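You operate a simulated robot arm through the tools that you are given. There is no shell and no other tool.

You run a simulated robot arm. Do the job below in one go: nothing can be reset, and whatever is moved stays where it is left.

JOB
Wind 3 m of grey cable onto the hand winder and brake it.
Fine: cable end into the violet pocket first, lever to FREE to wind, back to HOLD after.
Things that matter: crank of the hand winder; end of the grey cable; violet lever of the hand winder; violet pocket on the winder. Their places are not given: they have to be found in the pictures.

The check looks at the end state, three seconds after you hand in, the way a careful person would. Anything else that was tipped, shoved, dropped, spilled or broken makes it a failure.

ROBOT AND FRAMES
A 7-joint arm with a two-finger parallel gripper, fixed in place. Base frame: the origin is at the foot of the arm, x ahead of it, y to its left, z up; the work surface is at about z = 780. Units: mm, degrees, N and s.
With the tool pointing down near the work surface it reaches from about 300 to 700 mm from the base axis. Its first joint turns from -66.0 to 66.0 degrees. Payload 1.57 kg.
The tool frame sits at the grasp point between the pads (the TCP): z along the fingers, y along the line on which they close. The tips reach 30 mm beyond it. The gripper opens to 110 mm. The fingers are 24 mm wide and 12 mm thick; the gripper's body (48 by 112 mm) begins 78 mm behind the TCP.
Orientation is told as [roll, pitch, yaw] about the base's x, y, z axes, in that order, counted from this pose: with the fingers straight down and closing along the base's y, the tool's x points along the base's -x, its y along +y and its z along -z.

CONTROLS
- The arm moves only by the tool arm_command. Its argument "motion" is one flat list of numbers, 7 for each row, row after row: the shift along the tool's x, y, z in cm, then the turn, a rotation vector about the tool's x, y, z in rad, then the gripper command, from -1 (shut) to 1 (fully open), values between in proportion. In form: [tx, ty, tz, wx, wy, wz, gripper, tx, ty, tz, wx, wy, wz, gripper, ...]. A call has 1 to 20 rows; each row shifts and turns the commanded pose from where the row before left it, along the tool's axes as they then stand. Each row takes 0.2 s and may step no farther than 50 mm and 8.6 degrees from the row before; otherwise, or with a gripper value out of range, the whole call is refused. A pose out of reach is approached as far as the arm can. The call stops where the force on the tool passes 40 N (or 10 N more than at its start, if that is more) or the arm is blocked; 0.2 s more then pass. Each finger travels about 108 mm/s and halts on what it meets, pressing with about 39 N; the grip force reading is that of the motor and also rises with nothing between the fingers. The clock runs only during rows and for 0.2 s after the last one: add rows that do not move to give the fingers time. It gives the time, the measured TCP pose, the force on the tool (base axes), the opening and the grip force at its end, in the units of the frame above (readings bear some noise), with the torque about the TCP (base axes, N m) and any sound that the robot's microphone picked up.
- Cameras (640 x 400 px; columns grow to the right, rows downward): "scene" is fixed at [161.6, -387.4, 1408.8]; the picture's right is [0.82, -0.57, 0.00], its down [-0.30, -0.43, -0.85] and it looks along [0.48, 0.70, -0.53] (base axes); focal length 345 px, centre (320, 200). "wrist" rides on the gripper at [70, 16, -141] in the tool frame; the picture's right is [-0.23, 0.97, 0.00], its down [-0.85, -0.20, -0.48] and it looks along [-0.47, -0.11, 0.88] (tool axes); focal length 222 px, centre (320, 200).
- get_image(camera): a new picture of that camera. It takes no simulated time.
- measure_at(camera, pixels): there is no depth. For up to 12 entries [column, row, z] of the newest picture of that camera ("zoom" is the newest enlarged one), the place [x, y] in the base frame at which the ray of that pixel passes the height z, good to about 2 mm. It takes no simulated time.
- zoom(camera, box): a new picture of the part [left, top, right, bottom] of that camera's present view, enlarged. It takes no simulated time.
- close_job(): hands the job in; it is judged then, once.

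Open the gripper and draw the arm clear of the work before you hand the job in, unless the task says otherwise.

The tools are called after "Request:" as name(argument=value, ...) on one line, values as JSON. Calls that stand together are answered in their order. arm_command: Moves the arm, as the interface text tells. Its arguments: {"type":"object","properties":{"motion":{"type":"array"}},"required":["motion"]} The other tools are called the same way: get_image (camera) takes a picture; measure_at (camera, pixels) gives the place at which the rays of pixels pass given heights; zoom (camera, box) takes an enlarged picture of a part of a camera's view; close_job () hands the job in.

At the start:

```text
clock: 0.0
position: [447.2, 148.9, 1134.4]
orientation: [0.0, 0.0, 0.1]
force: [0.3, 0.5, -0.5]
moment: [-0.02, 0.03, 0.0]
opening: 110.0
grip_force: 0.1
```

scene: 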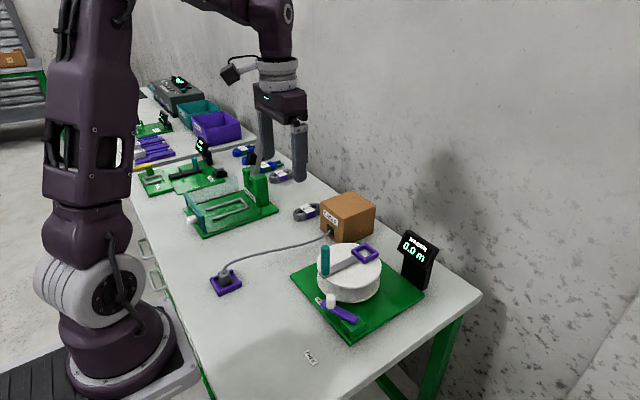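
wrist: 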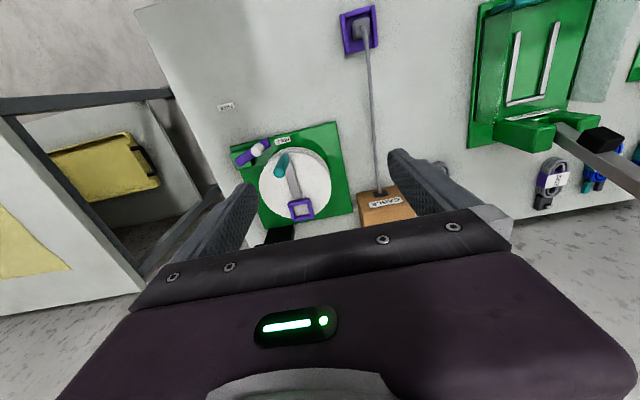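

I start by looking closer at the winder (scene about col 350, row 285) and the cable end (about col 226, row 280).

Request:
zoom(camera="scene", box=[280, 210, 450, 350])

Request:
zoom(camera="scene", box=[190, 190, 390, 315])

Request:
zoom(camera="wrist", box=[210, 100, 370, 260])

Request:
zoom(camera="wrist", box=[310, 0, 450, 220])

```text
2.86 times, centred on (365, 280) of scene
```

zoom: 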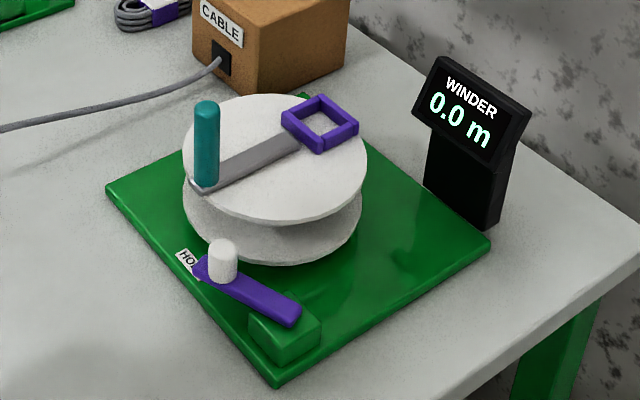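

```text
3.20 times, centred on (290, 252) of scene
```

zoom: 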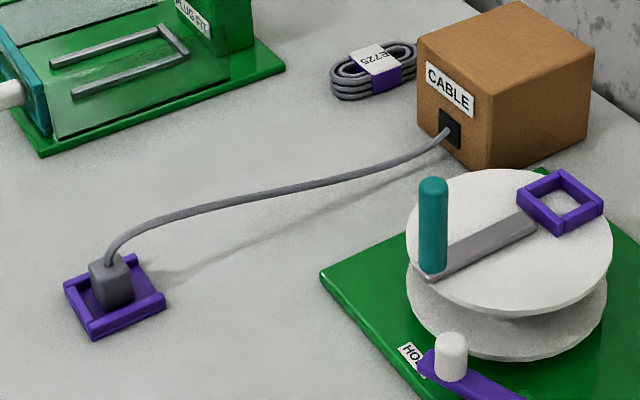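

```text
2.50 times, centred on (290, 180) of wrist
```

zoom: 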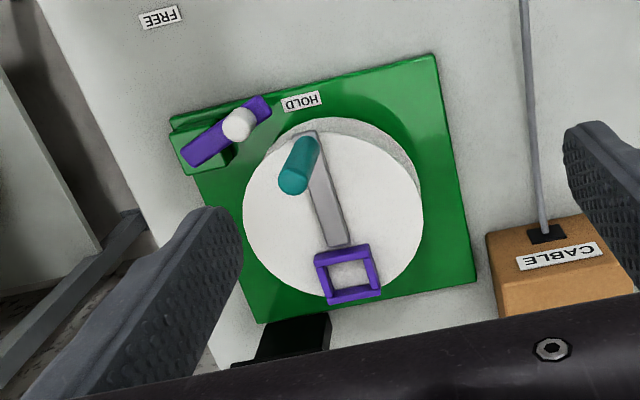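

```text
1.82 times, centred on (380, 110) of wrist
```

zoom: 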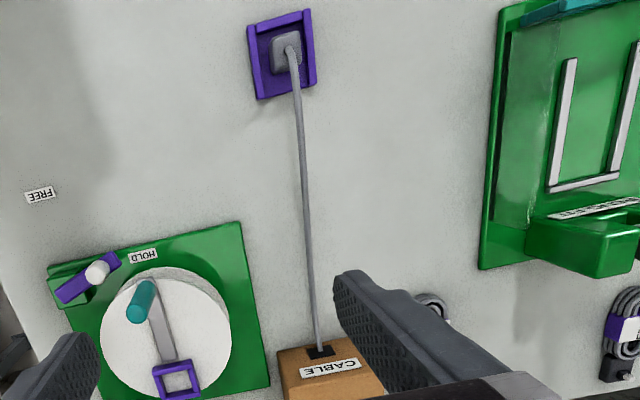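

The plug sits in a violet tray (scene 225,281; wrist 361,30), the pocket is the violet frame on the drum (scene 366,253; wrist 298,209). I triangulate the points from both cameras.

Request:
get_image(camera="scene")

Request:
get_image(camera="wrist")

Request:
measure_at(camera="scene", pixels=[[225, 275, 780], [225, 275, 800], [225, 275, 820], [366, 253, 800], [366, 253, 850], [366, 253, 880], [325, 247, 850], [325, 247, 900], [330, 297, 800], [330, 297, 850], [353, 322, 800], [353, 322, 850]])

Request:
measure_at(camera="wrist", pixels=[[361, 30, 780], [361, 30, 800], [361, 30, 820], [298, 209, 800], [298, 209, 850], [298, 209, 880], [283, 164, 850], [283, 164, 900], [257, 150, 800], [257, 150, 850], [238, 160, 800], [238, 160, 850]])

```text
taken
```

scene: 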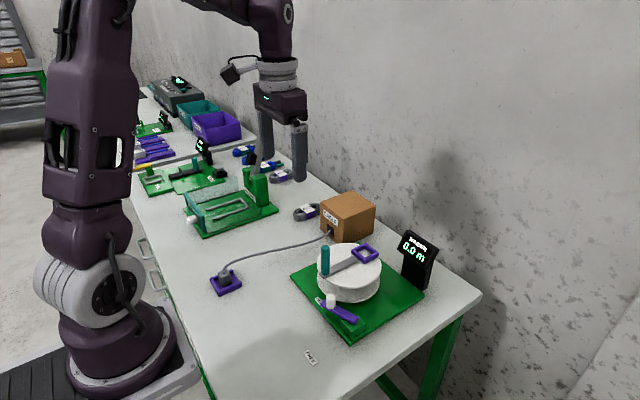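

```text
taken
```

wrist: 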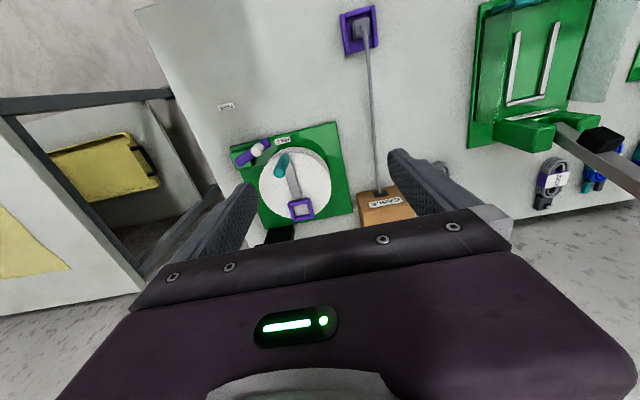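

```text
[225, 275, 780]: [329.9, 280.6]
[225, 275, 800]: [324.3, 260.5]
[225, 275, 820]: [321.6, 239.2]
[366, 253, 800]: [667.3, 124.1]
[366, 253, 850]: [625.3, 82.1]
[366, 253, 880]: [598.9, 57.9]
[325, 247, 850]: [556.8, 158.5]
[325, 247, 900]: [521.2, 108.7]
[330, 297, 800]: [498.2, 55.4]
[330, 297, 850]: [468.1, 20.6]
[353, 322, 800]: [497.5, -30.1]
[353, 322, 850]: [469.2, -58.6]
```

```text
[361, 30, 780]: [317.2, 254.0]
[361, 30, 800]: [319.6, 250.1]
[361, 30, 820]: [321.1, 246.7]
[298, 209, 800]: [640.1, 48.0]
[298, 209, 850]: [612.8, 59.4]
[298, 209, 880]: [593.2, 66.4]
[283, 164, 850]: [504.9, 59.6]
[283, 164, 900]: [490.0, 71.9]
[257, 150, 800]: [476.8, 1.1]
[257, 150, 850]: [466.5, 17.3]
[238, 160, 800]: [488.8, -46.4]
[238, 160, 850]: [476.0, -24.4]
```

The plug top triangulates to about (321, 248, 811) and the pocket to about (602, 64, 872). I move the wrist camera over the plug for a closer look, staying high.

Request:
arm_command(motion=[1.34, 1.7, 3.5, 0, 0, 0, 1, 1.34, 1.7, 3.5, 0, 0, 0, 1, 1.34, 1.7, 3.5, 0, 0, 0, 1, 1.34, 1.7, 3.5, 0, 0, 0, 1, 1.34, 1.7, 3.5, 0, 0, 0, 1, 0, 0, 0, 0, 0, 0, 1, 0, 0, 0, 0, 0, 0, 1])

Request:
get_image(camera="wrist")

Request:
get_image(camera="scene")

```text
clock: 1.6
position: [379.0, 233.6, 958.5]
orientation: [0.0, 0.0, -0.1]
force: [-0.9, -0.3, 1.2]
moment: [0.01, 0.01, 0.0]
opening: 110.2
grip_force: 0.0
```

```text
taken
```

wrist: 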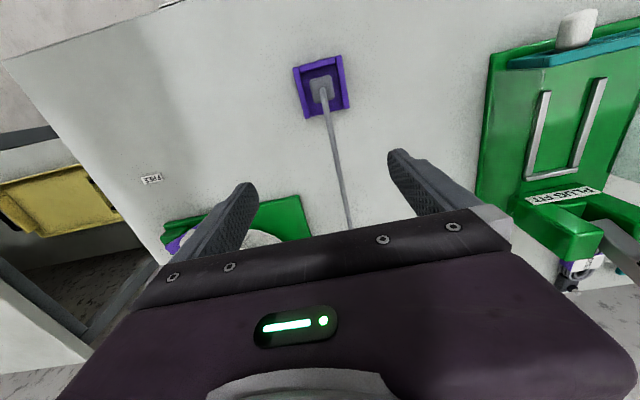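

```text
taken
```

scene: 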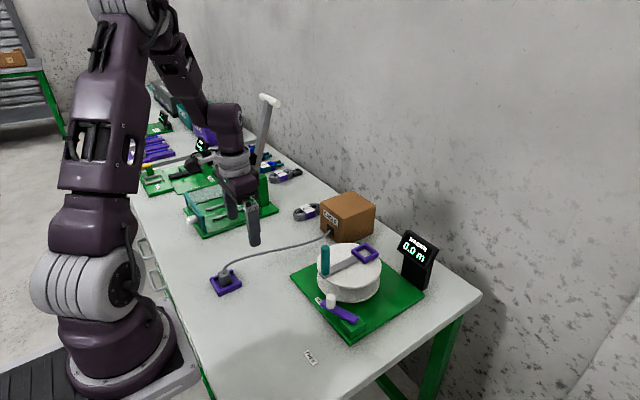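

The plug is now at wrist (321,90). I zoom on it and also measure how far the tall press lever (scene 265,140) is from my path.

Request:
zoom(camera="wrist", box=[281, 45, 361, 125])

Request:
measure_at(camera="scene", pixels=[[262, 175, 850], [262, 175, 900], [269, 98, 1000], [269, 98, 1100], [248, 200, 800], [190, 218, 800], [275, 212, 780], [213, 236, 780]])

Request:
measure_at(camera="wrist", pixels=[[576, 30, 800], [576, 30, 850], [480, 182, 780], [494, 52, 780]])

```text
5.00 times, centred on (321, 85) of wrist
```

zoom: 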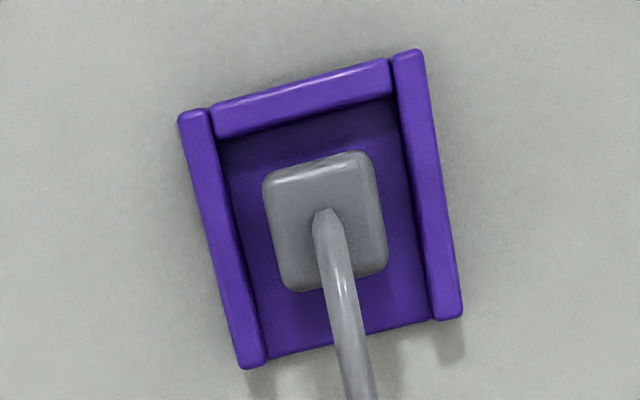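

```text
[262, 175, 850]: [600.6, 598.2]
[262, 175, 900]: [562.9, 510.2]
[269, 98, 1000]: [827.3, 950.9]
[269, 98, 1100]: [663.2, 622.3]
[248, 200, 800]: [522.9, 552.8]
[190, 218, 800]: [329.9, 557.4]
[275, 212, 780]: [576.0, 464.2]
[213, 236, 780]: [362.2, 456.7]
```

```text
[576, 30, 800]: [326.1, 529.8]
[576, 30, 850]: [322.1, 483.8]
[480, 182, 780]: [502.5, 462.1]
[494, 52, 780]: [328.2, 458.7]
```

The tray has walls on three sides, open toward the cable side; the plug is a rounded block with the cable leaving its top. I measure plug and tray corners in the zoom picture.

Request:
measure_at(camera="zoom", pixels=[[265, 175, 810], [368, 153, 810], [387, 268, 810], [290, 290, 810], [326, 218, 812], [190, 115, 790], [410, 52, 790], [455, 312, 790], [250, 362, 790], [222, 138, 785], [392, 98, 785], [436, 318, 785]])

Request:
zoom(camera="scene", box=[195, 250, 260, 300])

```text
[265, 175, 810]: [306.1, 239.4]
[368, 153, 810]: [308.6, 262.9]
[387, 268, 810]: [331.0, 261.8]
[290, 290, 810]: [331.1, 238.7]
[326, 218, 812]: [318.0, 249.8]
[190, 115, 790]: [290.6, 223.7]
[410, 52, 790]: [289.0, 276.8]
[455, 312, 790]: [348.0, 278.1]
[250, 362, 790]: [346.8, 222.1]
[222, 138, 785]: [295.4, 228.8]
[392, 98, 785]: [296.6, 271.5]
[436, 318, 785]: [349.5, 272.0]
```

```text
8.00 times, centred on (228, 275) of scene
```

zoom: 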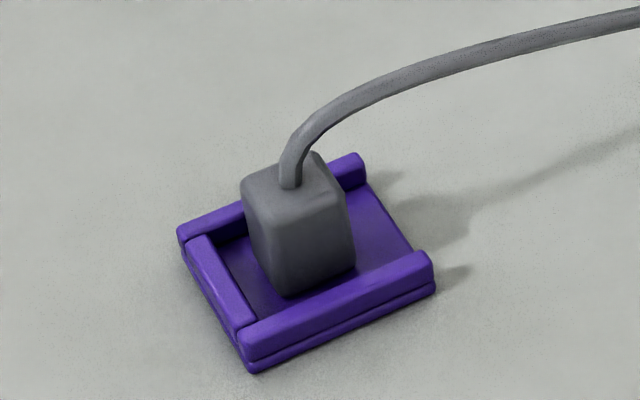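

The plug is about 24 mm square, axis-aligned, centred near (319, 250), top about 812. Before grasping I go high over the winder to see the pocket, crank and lever closely.

Request:
arm_command(motion=[-3.3, -2.63, -0.88, 0, 0, 0, 1, -3.3, -2.63, -0.88, 0, 0, 0, 1, -3.3, -2.63, -0.88, 0, 0, 0, 1, -3.3, -2.63, -0.88, 0, 0, 0, 1, -3.3, -2.63, -0.88, 0, 0, 0, 1, -3.3, -2.63, -0.88, 0, 0, 0, 1, -3.3, -2.63, -0.88, 0, 0, 0, 1, 0, 0, 0, 0, 0, 0, 1, 0, 0, 0, 0, 0, 0, 1])

Request:
get_image(camera="wrist")

Request:
zoom(camera="wrist", box=[220, 20, 420, 160])

```text
clock: 3.6
position: [610.6, 50.3, 1021.7]
orientation: [0.1, -0.1, 0.0]
force: [-0.1, 0.7, -0.1]
moment: [0.0, 0.0, 0.0]
opening: 109.9
grip_force: 0.0
```

```text
taken
```

wrist: 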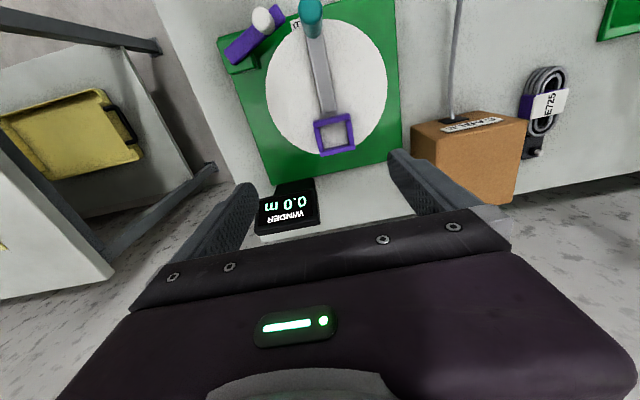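

```text
2.86 times, centred on (320, 90) of wrist
```

zoom: 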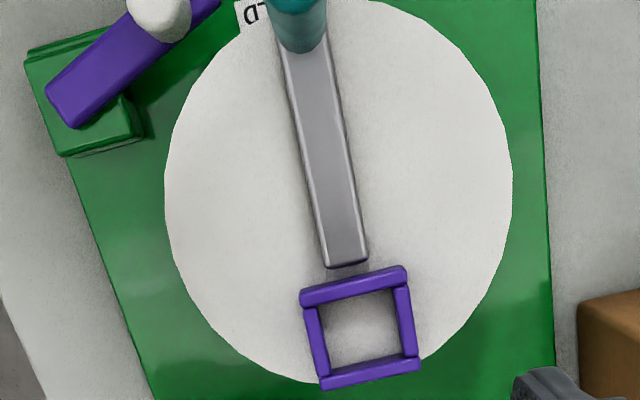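

The pocket is a four-walled frame at wrist (334,133). I zoom the scene camera on the pocket and crank for matching points.

Request:
zoom(camera="scene", box=[310, 230, 390, 280])

Request:
zoom(camera="wrist", box=[294, 100, 374, 160])

```text
8.00 times, centred on (350, 255) of scene
```

zoom: 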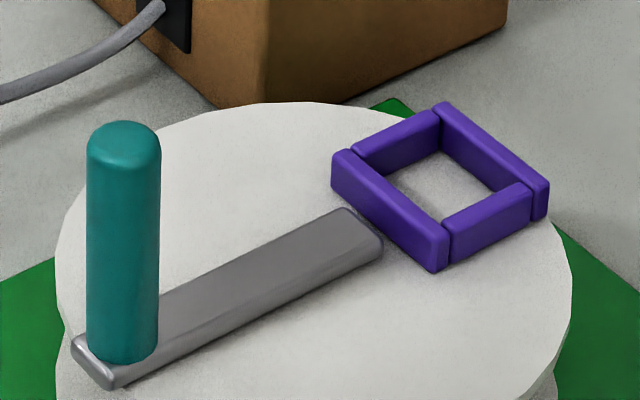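

```text
6.67 times, centred on (334, 130) of wrist
```

zoom: 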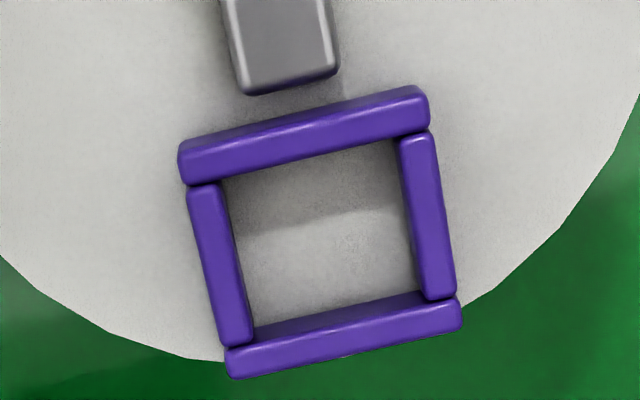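

I measure the pocket's top centre (scene 364.9,251.2; wrist zoom 325,242), corners, and the crank bar end.

Request:
measure_at(camera="scene", pixels=[[364.9, 251.2, 860], [364.9, 251.2, 880], [325.4, 247, 900], [325.4, 247, 930], [325.3, 272, 860], [325.3, 272, 880], [352.5, 282, 870], [358, 286, 860]])

Request:
measure_at(camera="zoom", pixels=[[325, 242, 860], [325, 242, 880], [182, 160, 875], [427, 100, 875], [230, 378, 875], [462, 330, 875], [222, 178, 865], [398, 140, 865], [415, 290, 865], [253, 325, 865], [245, 92, 870], [338, 70, 870]])

Request:
measure_at(camera="wrist", pixels=[[311, 12, 900], [311, 12, 930], [262, 20, 820], [262, 20, 840], [236, 55, 800], [236, 55, 820], [267, 70, 860], [388, 80, 860], [325, 155, 860]])

```text
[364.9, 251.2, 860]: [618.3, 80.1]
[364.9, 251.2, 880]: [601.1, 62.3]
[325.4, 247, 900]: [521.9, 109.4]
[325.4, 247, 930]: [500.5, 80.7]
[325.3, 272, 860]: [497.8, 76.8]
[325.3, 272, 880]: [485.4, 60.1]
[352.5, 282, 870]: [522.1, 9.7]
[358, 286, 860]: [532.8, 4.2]
```

```text
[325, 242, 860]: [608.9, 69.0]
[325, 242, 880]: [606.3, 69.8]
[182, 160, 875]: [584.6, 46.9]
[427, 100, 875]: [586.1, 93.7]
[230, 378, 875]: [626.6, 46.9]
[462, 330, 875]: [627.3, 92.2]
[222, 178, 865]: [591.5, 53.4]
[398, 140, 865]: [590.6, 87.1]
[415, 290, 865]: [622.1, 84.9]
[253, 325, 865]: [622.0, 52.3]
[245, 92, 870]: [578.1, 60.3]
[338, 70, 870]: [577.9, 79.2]
```

```text
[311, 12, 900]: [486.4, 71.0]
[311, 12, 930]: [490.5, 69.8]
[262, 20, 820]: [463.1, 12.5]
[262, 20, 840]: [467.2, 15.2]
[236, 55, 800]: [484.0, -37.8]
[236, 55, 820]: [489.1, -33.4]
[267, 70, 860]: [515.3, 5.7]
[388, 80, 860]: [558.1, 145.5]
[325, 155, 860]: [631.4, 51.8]
```

Pocket is axis-aligned, centre about (607, 69.5), top about z 872; crank handle about (492, 70) from z 870 to 940. I measure the drum rim for its centre, and the labels, lever and display.

Request:
measure_at(camera="wrist", pixels=[[265.8, 86.5, 860], [387, 83, 860], [309, 152.5, 860], [280, 40, 860], [375, 44, 860], [369, 125, 860], [276, 122, 860], [350, 24, 860]])

Request:
measure_at(camera="scene", pixels=[[311, 357, 780], [319, 301, 788], [417, 289, 780], [407, 232, 900], [438, 247, 900], [331, 296.5, 840], [331, 296.5, 850], [331, 308, 820], [331, 308, 830], [353, 320, 820], [345, 326, 800]])

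Request:
zoom(camera="scene", box=[300, 285, 400, 350])

```text
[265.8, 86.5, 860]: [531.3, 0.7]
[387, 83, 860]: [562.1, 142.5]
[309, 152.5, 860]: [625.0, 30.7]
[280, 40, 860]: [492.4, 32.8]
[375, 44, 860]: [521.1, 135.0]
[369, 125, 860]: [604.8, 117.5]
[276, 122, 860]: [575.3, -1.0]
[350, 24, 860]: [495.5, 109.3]
```

```text
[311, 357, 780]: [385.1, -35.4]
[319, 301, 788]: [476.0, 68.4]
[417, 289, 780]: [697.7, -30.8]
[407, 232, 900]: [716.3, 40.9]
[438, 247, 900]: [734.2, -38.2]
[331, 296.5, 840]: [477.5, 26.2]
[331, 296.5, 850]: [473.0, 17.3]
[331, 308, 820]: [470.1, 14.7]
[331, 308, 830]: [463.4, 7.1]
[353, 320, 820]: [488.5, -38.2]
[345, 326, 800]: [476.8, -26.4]
```

```text
6.15 times, centred on (350, 318) of scene
```

zoom: 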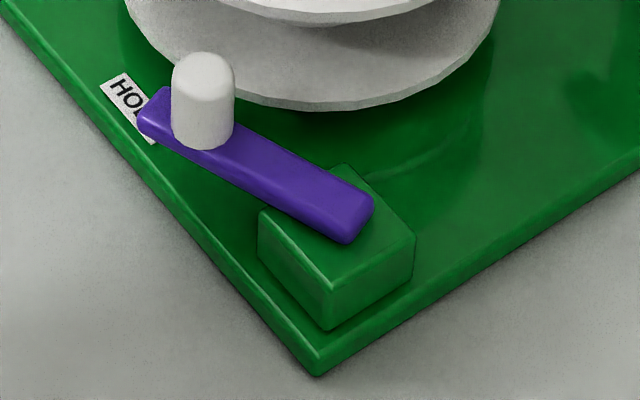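

Drum centre comes out near (556, 70), handle radius about 64. Now I travel back above the plug (target TCP 319, 250.5, 930) to grasp it.

Request:
arm_command(motion=[3.645, 2.5, 0.5, 0, 0, 0, 1, 3.645, 2.5, 0.5, 0, 0, 0, 1, 3.645, 2.5, 1.0, 0, 0, 0, 1, 3.645, 2.5, 1.0, 0, 0, 0, 1, 3.645, 2.5, 1.5, 0, 0, 0, 1, 3.645, 2.5, 1.5, 0, 0, 0, 1, 3.645, 2.5, 1.6, 0, 0, 0, 1, 3.645, 2.5, 1.6, 0, 0, 0, 1, 0, 0, 0, 0, 0, 0, 1, 0, 0, 0, 0, 0, 0, 1])

Request:
get_image(camera="wrist")

Request:
get_image(camera="scene")

```text
clock: 5.8
position: [318.6, 249.7, 929.5]
orientation: [0.0, 0.1, -0.1]
force: [0.0, 0.4, 0.4]
moment: [0.0, 0.03, 0.0]
opening: 110.0
grip_force: 0.0
```

```text
taken
```

wrist: 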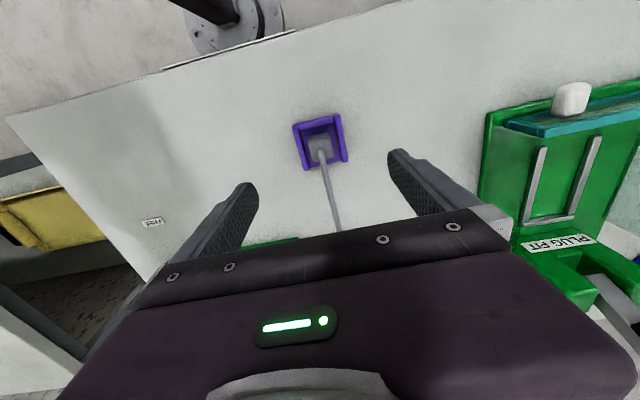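

```text
taken
```

scene: 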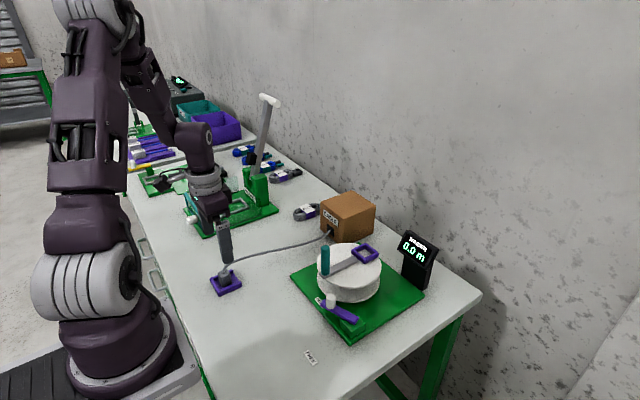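

The plug is at wrist (320,143) directly below the TCP; I check its place from this view and zoom.

Request:
zoom(camera="wrist", box=[280, 110, 360, 170])

Request:
measure_at(camera="wrist", pixels=[[320, 143, 811], [340, 113, 793], [294, 124, 793]])

```text
6.67 times, centred on (320, 140) of wrist
```

zoom: 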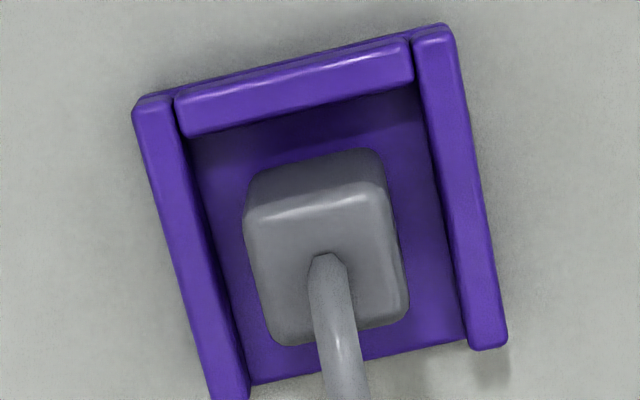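

```text
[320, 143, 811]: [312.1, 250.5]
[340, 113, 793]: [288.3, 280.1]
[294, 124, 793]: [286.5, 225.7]
```

I measure the top-face corners here to fix the plug's height by comparing the two wrist views.

Request:
measure_at(camera="zoom", pixels=[[247, 218, 810], [385, 188, 810], [407, 308, 810], [277, 343, 810], [247, 218, 820], [385, 188, 820], [407, 308, 820], [277, 343, 820]])

```text
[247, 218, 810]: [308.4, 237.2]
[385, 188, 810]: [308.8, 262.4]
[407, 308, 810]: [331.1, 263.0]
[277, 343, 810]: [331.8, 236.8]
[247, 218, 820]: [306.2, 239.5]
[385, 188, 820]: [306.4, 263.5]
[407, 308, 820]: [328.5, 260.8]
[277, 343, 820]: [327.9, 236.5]
```

Plug centre (320, 250), top about 811. I descend to TCP z ≈ 828 so the tips stay above the tray walls, then close on the plug.

Request:
arm_command(motion=[-0.1, 0, 3.0, 0, 0, 0, 0, 0, 0, 3.0, 0, 0, 0, 0, 0, 0, 2.0, 0, 0, 0, 0, 0, 0, 1.0, 0, 0, 0, 0, 0, 0, 1.1, 0, 0, 0, 0, 0, 0, 0, 0, 0, 0, 0, 0, 0, 0, 0, 0, 0, 0])

Request:
get_image(camera="wrist")

Request:
zoom(camera="scene", box=[185, 220, 265, 300])

```text
clock: 7.4
position: [318.8, 249.3, 827.8]
orientation: [0.0, 0.0, 0.1]
force: [-0.5, -0.1, 0.3]
moment: [-0.05, 0.0, 0.01]
opening: 54.7
grip_force: 0.0
```

```text
taken
```

wrist: 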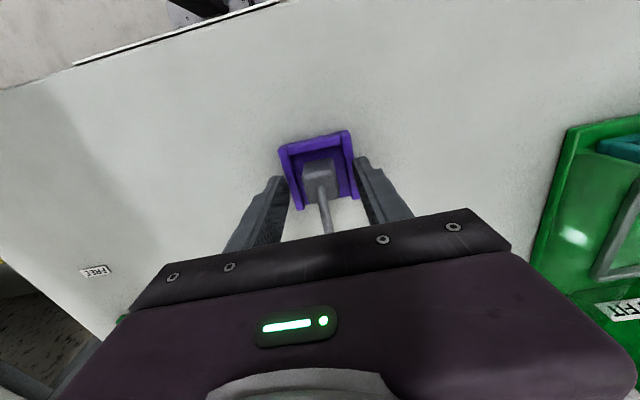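

```text
5.00 times, centred on (225, 260) of scene
```

zoom: 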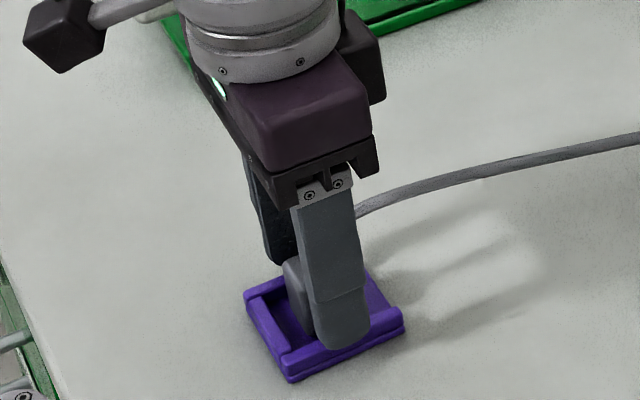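

The open fingers straddle the plug with the tips above the tray walls. I close the gripper.

Request:
arm_command(motion=[0, 0, 0, 0, 0, 0, -1, 0, 0, 0, 0, 0, 0, -1, 0, 0, 0, 0, 0, 0, -1, 0, 0, 0, 0, 0, 0, -1])

Request:
zoom(camera="scene", box=[185, 220, 265, 300])

Request:
zoom(camera="wrist", box=[270, 120, 370, 240])

```text
clock: 8.4
position: [318.9, 249.1, 828.8]
orientation: [0.0, 0.0, -0.1]
force: [0.2, 0.0, 1.2]
moment: [-0.02, -0.01, 0.03]
opening: 24.5
grip_force: 36.1
```

```text
5.00 times, centred on (225, 260) of scene
```

zoom: 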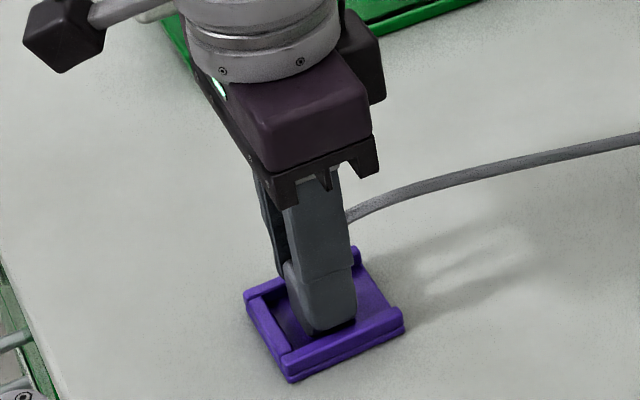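

```text
3.33 times, centred on (320, 180) of wrist
```

zoom: 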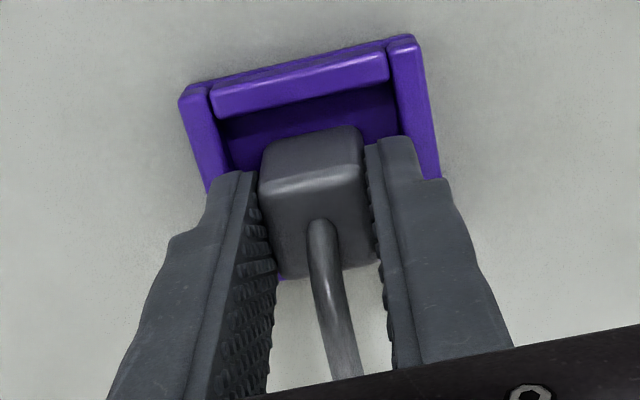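

The plug is gripped (opening 24.5, 36 N). I lift it straight up about 100 mm, gently at first.

Request:
arm_command(motion=[0, 0, -0.5, 0, 0, 0, -1, 0, 0, -1.0, 0, 0, 0, -1, 0, 0, -2.0, 0, 0, 0, -1, 0, 0, -3.0, 0, 0, 0, -1, 0, 0, -3.0, 0, 0, 0, -1, 0, 0, 0, 0, 0, 0, -1])

Request:
get_image(camera="scene")

Request:
zoom(camera="wrist", box=[250, 100, 390, 240])

```text
clock: 9.8
position: [319.6, 249.0, 923.5]
orientation: [0.0, 0.1, -0.1]
force: [0.4, 0.5, -0.4]
moment: [0.01, -0.02, -0.01]
opening: 24.6
grip_force: 36.2
```

```text
taken
```

scene: 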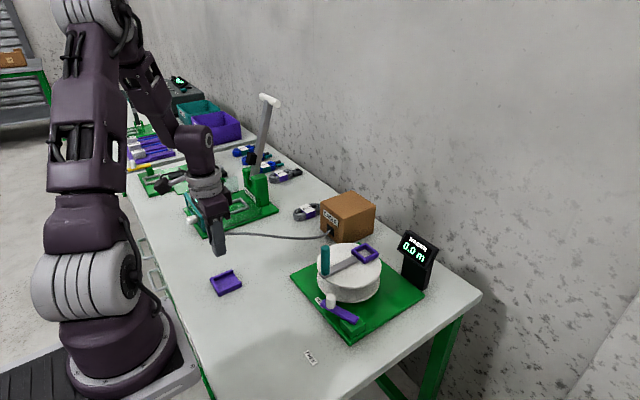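

```text
2.86 times, centred on (320, 170) of wrist
```

zoom: 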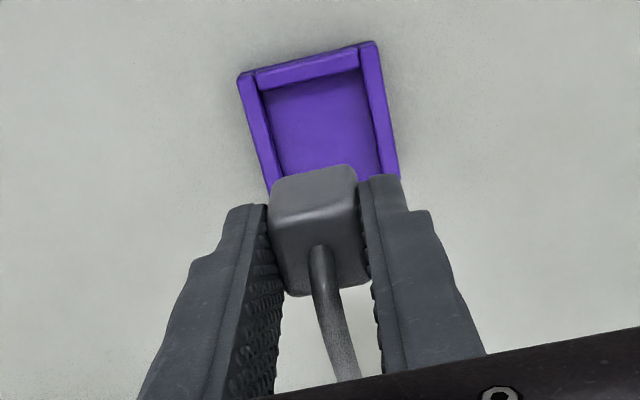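

The plug is lifted cleanly and the tray stayed put. I raise to z ≈ 1000 and carry it to above the pocket, coming in from the +y side.

Request:
arm_command(motion=[0, 0, -3.8, 0, 0, 0, -1, 0, 0, -3.8, 0, 0, 0, -1, -4.1, -1.42, 0, 0, 0, 0, -1, -4.1, -1.42, 0, 0, 0, 0, -1, -4.1, -1.42, 0, 0, 0, 0, -1, -4.1, -1.42, 0, 0, 0, 0, -1, -4.1, -1.42, 0, 0, 0, 0, -1, -4.1, -1.42, 0, 0, 0, 0, -1, -4.1, -1.42, 0, 0, 0, 0, -1, 0, -4.0, 0, 0, 0, 0, -1, 0, -4.0, 0, 0, 0, 0, -1, 0, 0, 0, 0, 0, 0, -1, 0, 0, 0, 0, 0, 0, -1])

Request:
get_image(camera="scene")

Request:
get_image(camera="wrist")

```text
clock: 12.6
position: [606.9, 71.2, 998.8]
orientation: [0.0, 0.1, 0.0]
force: [-0.5, 0.1, 0.1]
moment: [0.0, 0.01, 0.0]
opening: 24.5
grip_force: 35.9
```

```text
taken
```

scene: 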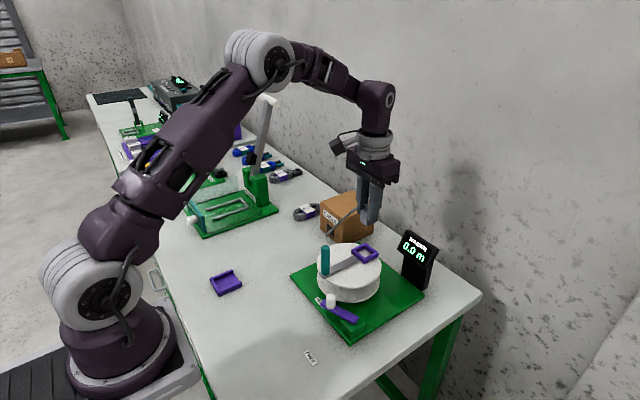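

```text
taken
```

wrist: 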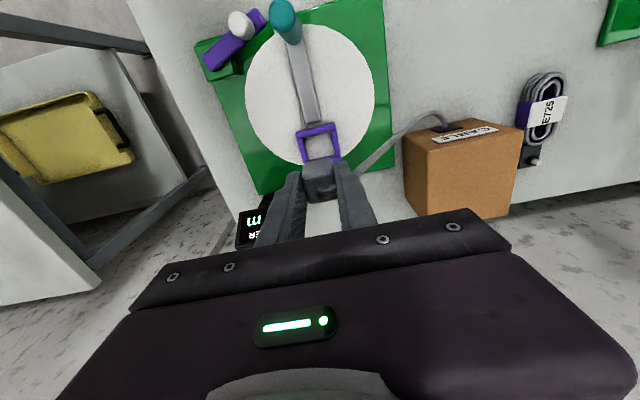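

The plug hangs above the pocket (wrist 319,145). I re-measure the pocket from this pose before descending.

Request:
zoom(camera="wrist", box=[280, 110, 360, 190])

```text
5.00 times, centred on (320, 150) of wrist
```

zoom: 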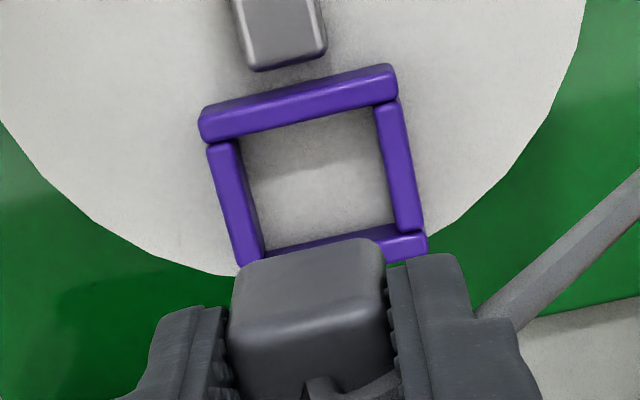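

I measure the pocket's wall edges here at z 872.

Request:
measure_at(camera="zoom", pixels=[[203, 122, 872], [396, 80, 872], [207, 150, 872], [238, 150, 872], [376, 115, 872], [400, 105, 872], [426, 248, 872], [395, 225, 872], [258, 240, 872], [248, 165, 862], [385, 140, 862]])

```text
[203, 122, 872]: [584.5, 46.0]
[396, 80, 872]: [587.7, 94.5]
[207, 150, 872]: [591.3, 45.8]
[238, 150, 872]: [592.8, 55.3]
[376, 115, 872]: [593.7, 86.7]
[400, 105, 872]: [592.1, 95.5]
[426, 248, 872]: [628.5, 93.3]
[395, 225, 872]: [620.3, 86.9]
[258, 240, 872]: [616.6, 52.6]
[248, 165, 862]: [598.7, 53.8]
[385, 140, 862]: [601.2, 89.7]
```

Pocket centre refines to (607, 70.3). I shift slightly and descend until the plug's bottom is just above the walls (TCP z ≈ 921), then look.

Request:
arm_command(motion=[0.08, -0.08, 2.5, 0, 0, 0, -1, 0, 0, 2.5, 0, 0, 0, -1, 0, 0, 1.8, 0, 0, 0, -1, 0, 0, 1.0, 0, 0, 0, -1, 0, 0, 0, 0, 0, 0, -1])

Request:
zoom(camera="scene", box=[320, 200, 420, 280])

Request:
zoom(camera="wrist", box=[280, 110, 360, 190])

```text
clock: 13.8
position: [605.3, 70.0, 921.1]
orientation: [-0.1, 0.0, -0.1]
force: [-0.4, 0.1, 0.2]
moment: [0.0, -0.01, -0.03]
opening: 24.6
grip_force: 37.3
```

```text
5.00 times, centred on (370, 240) of scene
```

zoom: 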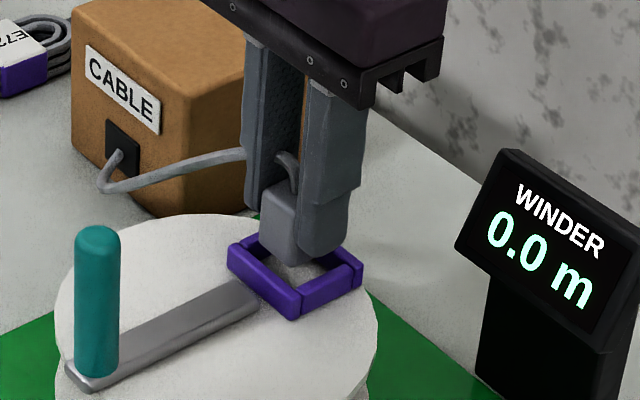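

```text
5.00 times, centred on (320, 150) of wrist
```

zoom: 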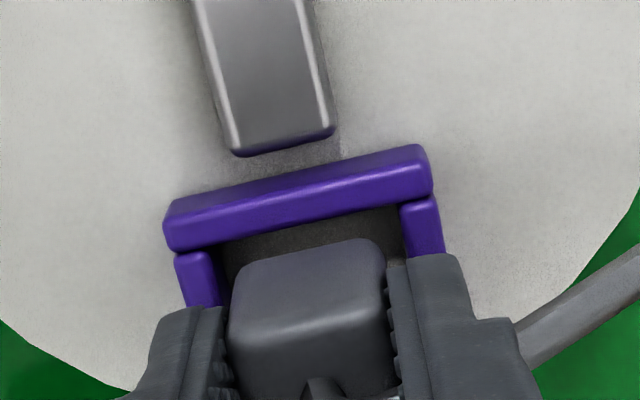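

The plug is centred over the opening (between wrist-zoom columns 220 and 400). I lower it slowly, in 3 mm steps.

Request:
arm_command(motion=[0, 0, 0.3, 0, 0, 0, -1, 0, 0, 0.3, 0, 0, 0, -1, 0, 0, 0.3, 0, 0, 0, -1, 0, 0, 0.2, 0, 0, 0, -1])

Request:
zoom(camera="scene", box=[320, 200, 420, 280])

Request:
zoom(camera="wrist", box=[280, 110, 360, 190])

```text
clock: 14.8
position: [606.8, 69.6, 909.4]
orientation: [0.0, 0.1, -0.1]
force: [0.4, 0.7, -0.9]
moment: [0.0, 0.0, -0.03]
opening: 24.6
grip_force: 36.7
```

```text
5.00 times, centred on (370, 240) of scene
```

zoom: 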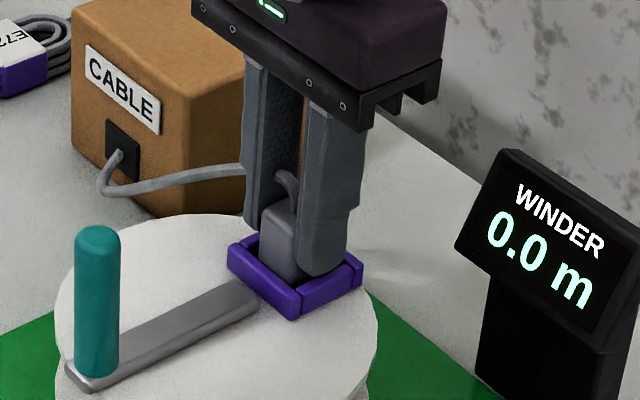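

```text
5.00 times, centred on (320, 150) of wrist
```

zoom: 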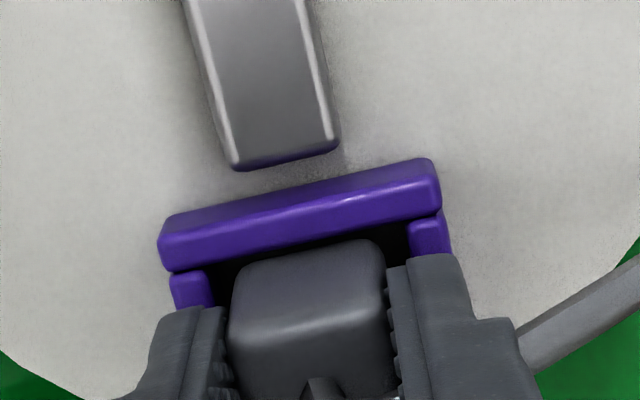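

No contact force yet and the plug is inside the frame. I continue down by about 4 mm in 1 mm steps.

Request:
arm_command(motion=[0, 0, 0.1, 0, 0, 0, -1, 0, 0, 0.1, 0, 0, 0, -1, 0, 0, 0.1, 0, 0, 0, -1, 0, 0, 0.1, 0, 0, 0, -1])

Request:
zoom(camera="scene", box=[340, 220, 400, 268])

```text
clock: 15.8
position: [605.4, 70.1, 905.5]
orientation: [0.0, 0.0, 0.0]
force: [0.0, 0.2, -1.0]
moment: [0.0, 0.03, -0.02]
opening: 24.7
grip_force: 36.4
```

```text
8.33 times, centred on (370, 244) of scene
```

zoom: 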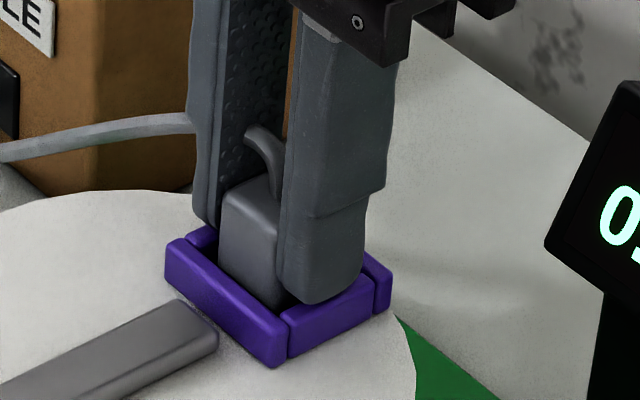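

Still no contact; I lower another 2 mm in small steps to feel the floor.

Request:
arm_command(motion=[0, 0, 0.07, 0, 0, 0, -1, 0, 0, 0.07, 0, 0, 0, -1, 0, 0, 0.06, 0, 0, 0, -1])

```text
clock: 16.6
position: [605.7, 69.6, 903.8]
orientation: [-0.1, 0.1, -0.1]
force: [0.2, 0.1, -1.2]
moment: [0.01, 0.02, 0.0]
opening: 24.9
grip_force: 36.4
```

No contact yet (force within noise). Another 2 mm.

Request:
arm_command(motion=[0, 0, 0.07, 0, 0, 0, -1, 0, 0, 0.07, 0, 0, 0, -1, 0, 0, 0.06, 0, 0, 0, -1])

Request:
zoom(camera="scene", box=[340, 220, 400, 268])

```text
clock: 17.4
position: [605.8, 70.2, 903.9]
orientation: [0.1, -0.2, 0.0]
force: [-7.3, -0.5, 32.7]
moment: [-0.03, 0.43, 0.04]
opening: 24.5
grip_force: 36.2
```

```text
8.33 times, centred on (370, 244) of scene
```

zoom: 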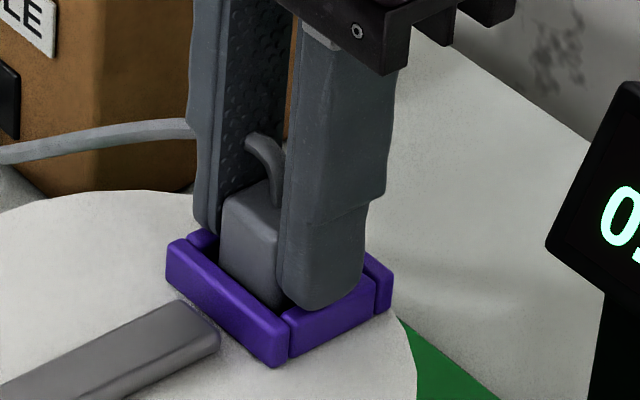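

Contact at 33 N: the plug is on the floor. I relieve 1.5 mm, then open the fingers.

Request:
arm_command(motion=[0, 0, -0.15, 0, 0, 0, -1, 0, 0, 0, 0, 0, 0, -1])

```text
clock: 18.0
position: [605.6, 69.3, 903.4]
orientation: [0.0, -0.1, 0.0]
force: [-0.3, 1.3, 23.3]
moment: [-0.07, 0.13, 0.0]
opening: 24.5
grip_force: 36.6
```

Still 23 N of push; I relieve 1 mm more and then open gently.

Request:
arm_command(motion=[0, 0, -0.1, 0, 0, 0, -1, 0, 0, 0, 0, 0, 0, -1])

```text
clock: 18.6
position: [605.3, 68.4, 904.3]
orientation: [0.0, 0.0, -0.1]
force: [5.3, 0.4, 4.0]
moment: [0.03, -0.21, -0.04]
opening: 24.6
grip_force: 36.2
```

Force is down to about 4 N. I open to about 50 mm and look.

Request:
arm_command(motion=[0, 0, 0, 0, 0, 0, -0.4, 0, 0, 0, 0, 0, 0, -0.1, 0, 0, 0, 0, 0, 0, -0.1])

Request:
zoom(camera="scene", box=[340, 220, 400, 268])

Request:
zoom(camera="wrist", box=[270, 110, 370, 210])

```text
clock: 19.4
position: [605.2, 69.1, 905.1]
orientation: [-0.1, 0.0, 0.1]
force: [0.1, -1.0, 0.7]
moment: [0.01, 0.01, 0.02]
opening: 49.5
grip_force: 0.2
```

```text
8.33 times, centred on (370, 244) of scene
```

zoom: 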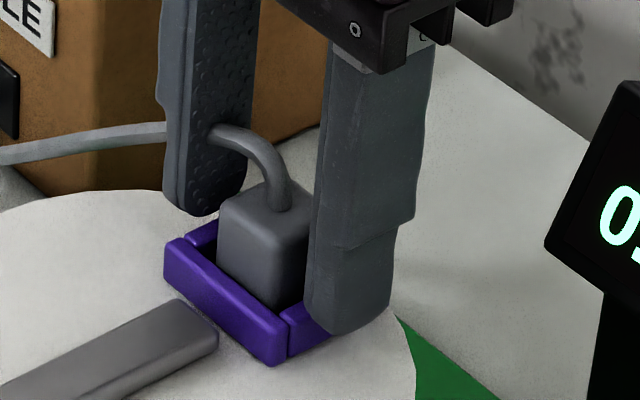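

```text
4.00 times, centred on (320, 160) of wrist
```

zoom: 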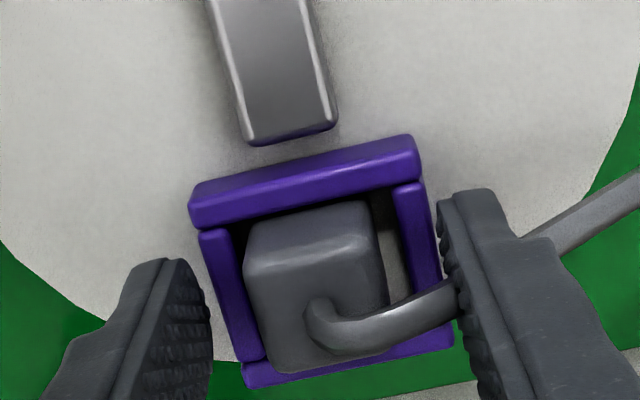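

The plug sits inside the pocket and the fingers are clear of it. I lift straight up.

Request:
arm_command(motion=[0, 0, -0.5, 0, 0, 0, -0.1, 0, 0, -1.5, 0, 0, 0, -0.1, 0, 0, -3.0, 0, 0, 0, -0.1, 0, 0, -4.0, 0, 0, 0, -0.1, 0, 0, 0, 0, 0, 0, -0.1])

Request:
zoom(camera="scene", box=[310, 200, 430, 290])

Request:
get_image(camera="wrist")

```text
clock: 20.6
position: [606.2, 68.8, 994.7]
orientation: [0.0, 0.0, -0.2]
force: [0.7, 0.1, 0.3]
moment: [-0.01, 0.01, 0.03]
opening: 49.5
grip_force: 0.1
```

```text
4.44 times, centred on (370, 245) of scene
```

zoom: 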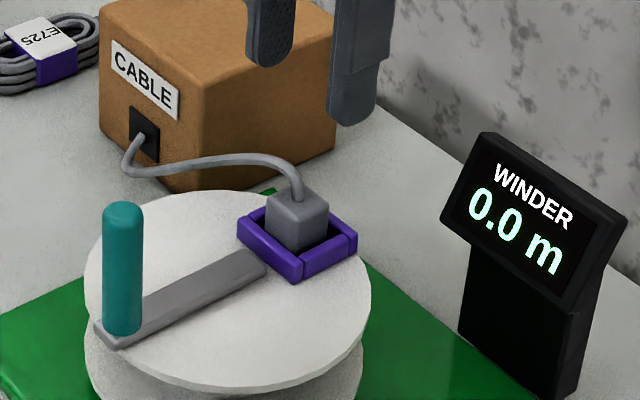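

```text
taken
```

wrist: 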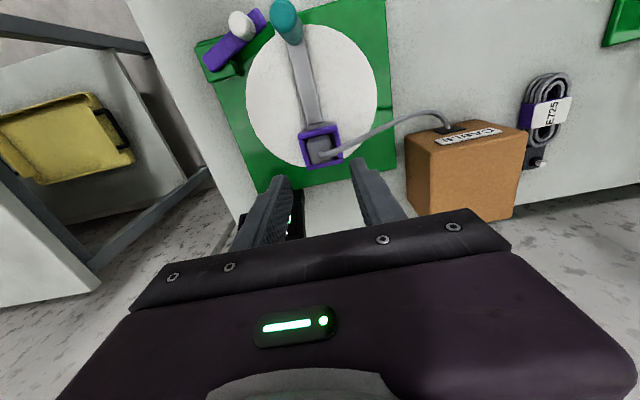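

The plug is seated in the pocket. Next the lever: I bring the wrist camera over it (TCP about 540, -16, 995).

Request:
arm_command(motion=[2.2, -2.83, 0, 0, 0, 0, -0.1, 2.2, -2.83, 0, 0, 0, 0, -0.1, 2.2, -2.83, 0, 0, 0, 0, -0.1, 0, 0, 0, 0, 0, 0, -0.1, 0, 0, 0, 0, 0, 0, -0.1])

Request:
get_image(camera="wrist")

Request:
zoom(camera="wrist", box=[220, 20, 400, 160])

```text
clock: 21.8
position: [538.9, -15.8, 995.4]
orientation: [0.0, 0.1, 0.0]
force: [0.1, -0.5, 0.2]
moment: [-0.03, 0.01, 0.02]
opening: 49.6
grip_force: 0.1
```

```text
taken
```

wrist: 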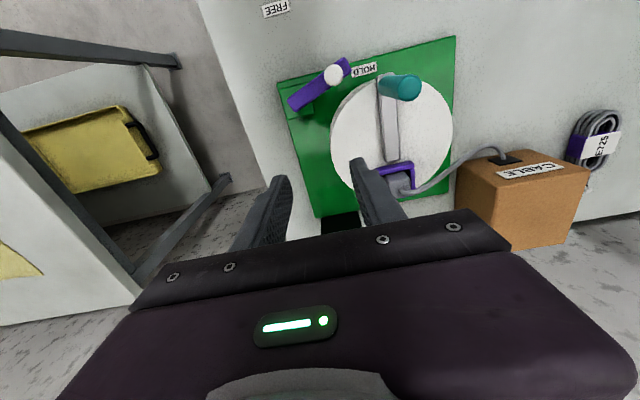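

```text
2.86 times, centred on (310, 90) of wrist
```

zoom: 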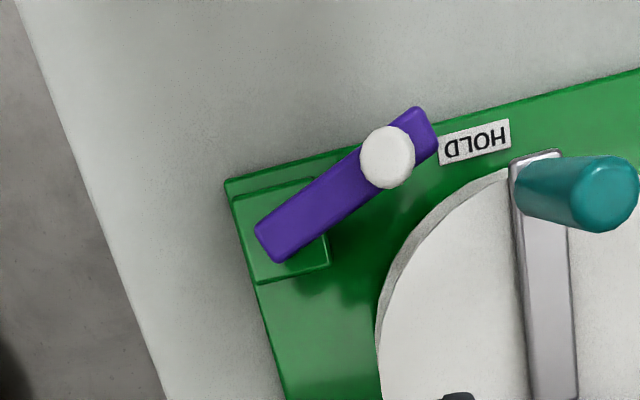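

I measure lever ends (zoom 275,247 and 422,125), knob top (388,157), block corners, and both labels.

Request:
measure_at(camera="zoom", pixels=[[388, 157, 850], [388, 157, 840], [425, 122, 815], [275, 248, 815], [298, 228, 815], [474, 142, 788], [234, 196, 805], [318, 180, 805], [330, 265, 805], [256, 282, 805], [228, 182, 788]])

Request:
measure_at(camera="wrist", pixels=[[275, 9, 780], [333, 75, 850], [407, 88, 940]])

Request:
zoom(camera="scene", box=[305, 280, 385, 340])

```text
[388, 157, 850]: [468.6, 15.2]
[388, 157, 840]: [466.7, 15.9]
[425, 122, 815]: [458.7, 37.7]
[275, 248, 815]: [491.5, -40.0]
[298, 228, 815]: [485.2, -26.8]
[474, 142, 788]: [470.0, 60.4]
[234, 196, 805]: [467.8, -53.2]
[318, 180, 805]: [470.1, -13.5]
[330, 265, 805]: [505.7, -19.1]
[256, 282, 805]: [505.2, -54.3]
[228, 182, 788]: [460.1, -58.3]
```

```text
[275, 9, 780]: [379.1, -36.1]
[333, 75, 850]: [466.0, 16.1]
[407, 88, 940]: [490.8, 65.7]
```

```text
6.67 times, centred on (345, 310) of scene
```

zoom: 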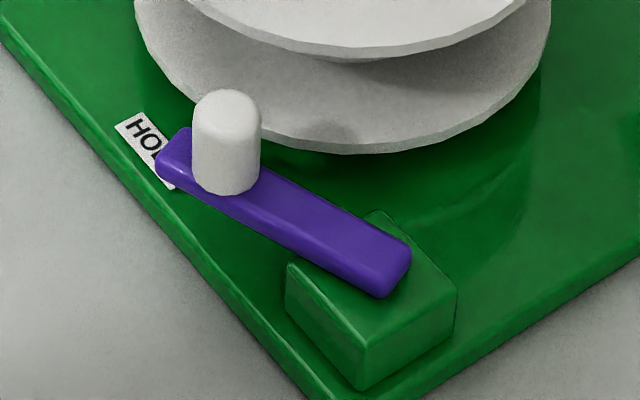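

The lever pivots about the block centre near (487, -35), knob near (468.5, 15.8, top 851); FREE lies along −x from the pivot. To keep the gripper body clear of the crank handle (top 940) I turn the tool 45° in yaw above the knob.

Request:
arm_command(motion=[3.52, 1.58, 0, 0, 0, 0, -0.2, 3.52, 1.58, 0, 0, 0, 0, -0.2, 0, 0, 0, 0, 0, -0.131, -0.2, 0, 0, 0, 0, 0, -0.131, -0.2, 0, 0, 0, 0, 0, -0.131, -0.2, 0, 0, 0, 0, 0, -0.131, -0.2, 0, 0, 0, 0, 0, -0.131, -0.2, 0, 0, 0, 0, 0, -0.131, -0.2, 0, 0, 0, 0, 0, 0, -0.2, 0, 0, 0, 0, 0, 0, -0.2])

Request:
get_image(camera="wrist")

Request:
get_image(camera="scene")

```text
clock: 24.0
position: [468.3, 16.6, 994.4]
orientation: [0.0, -0.1, 45.1]
force: [0.0, -0.3, 0.8]
moment: [0.02, 0.03, 0.0]
opening: 44.3
grip_force: 0.0
```

```text
taken
```

wrist: 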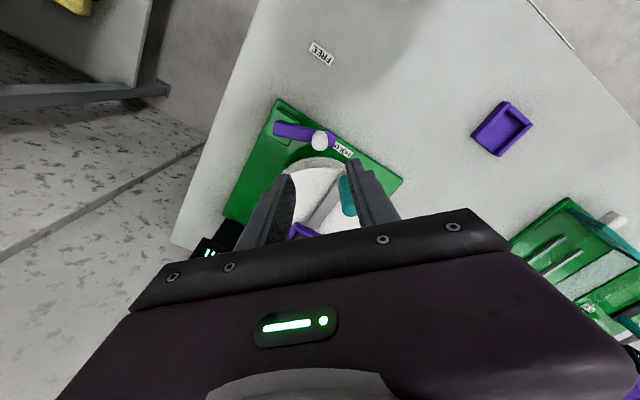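

```text
taken
```

scene: 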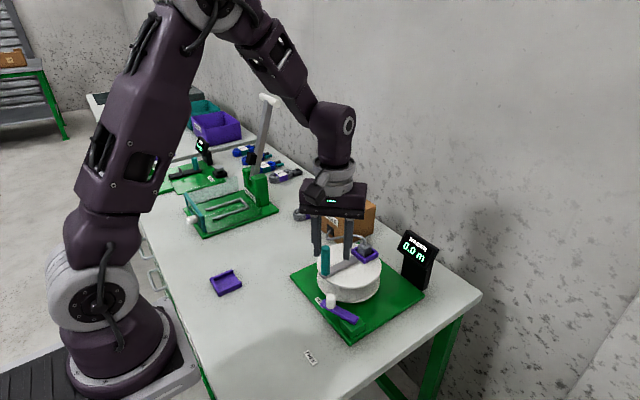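

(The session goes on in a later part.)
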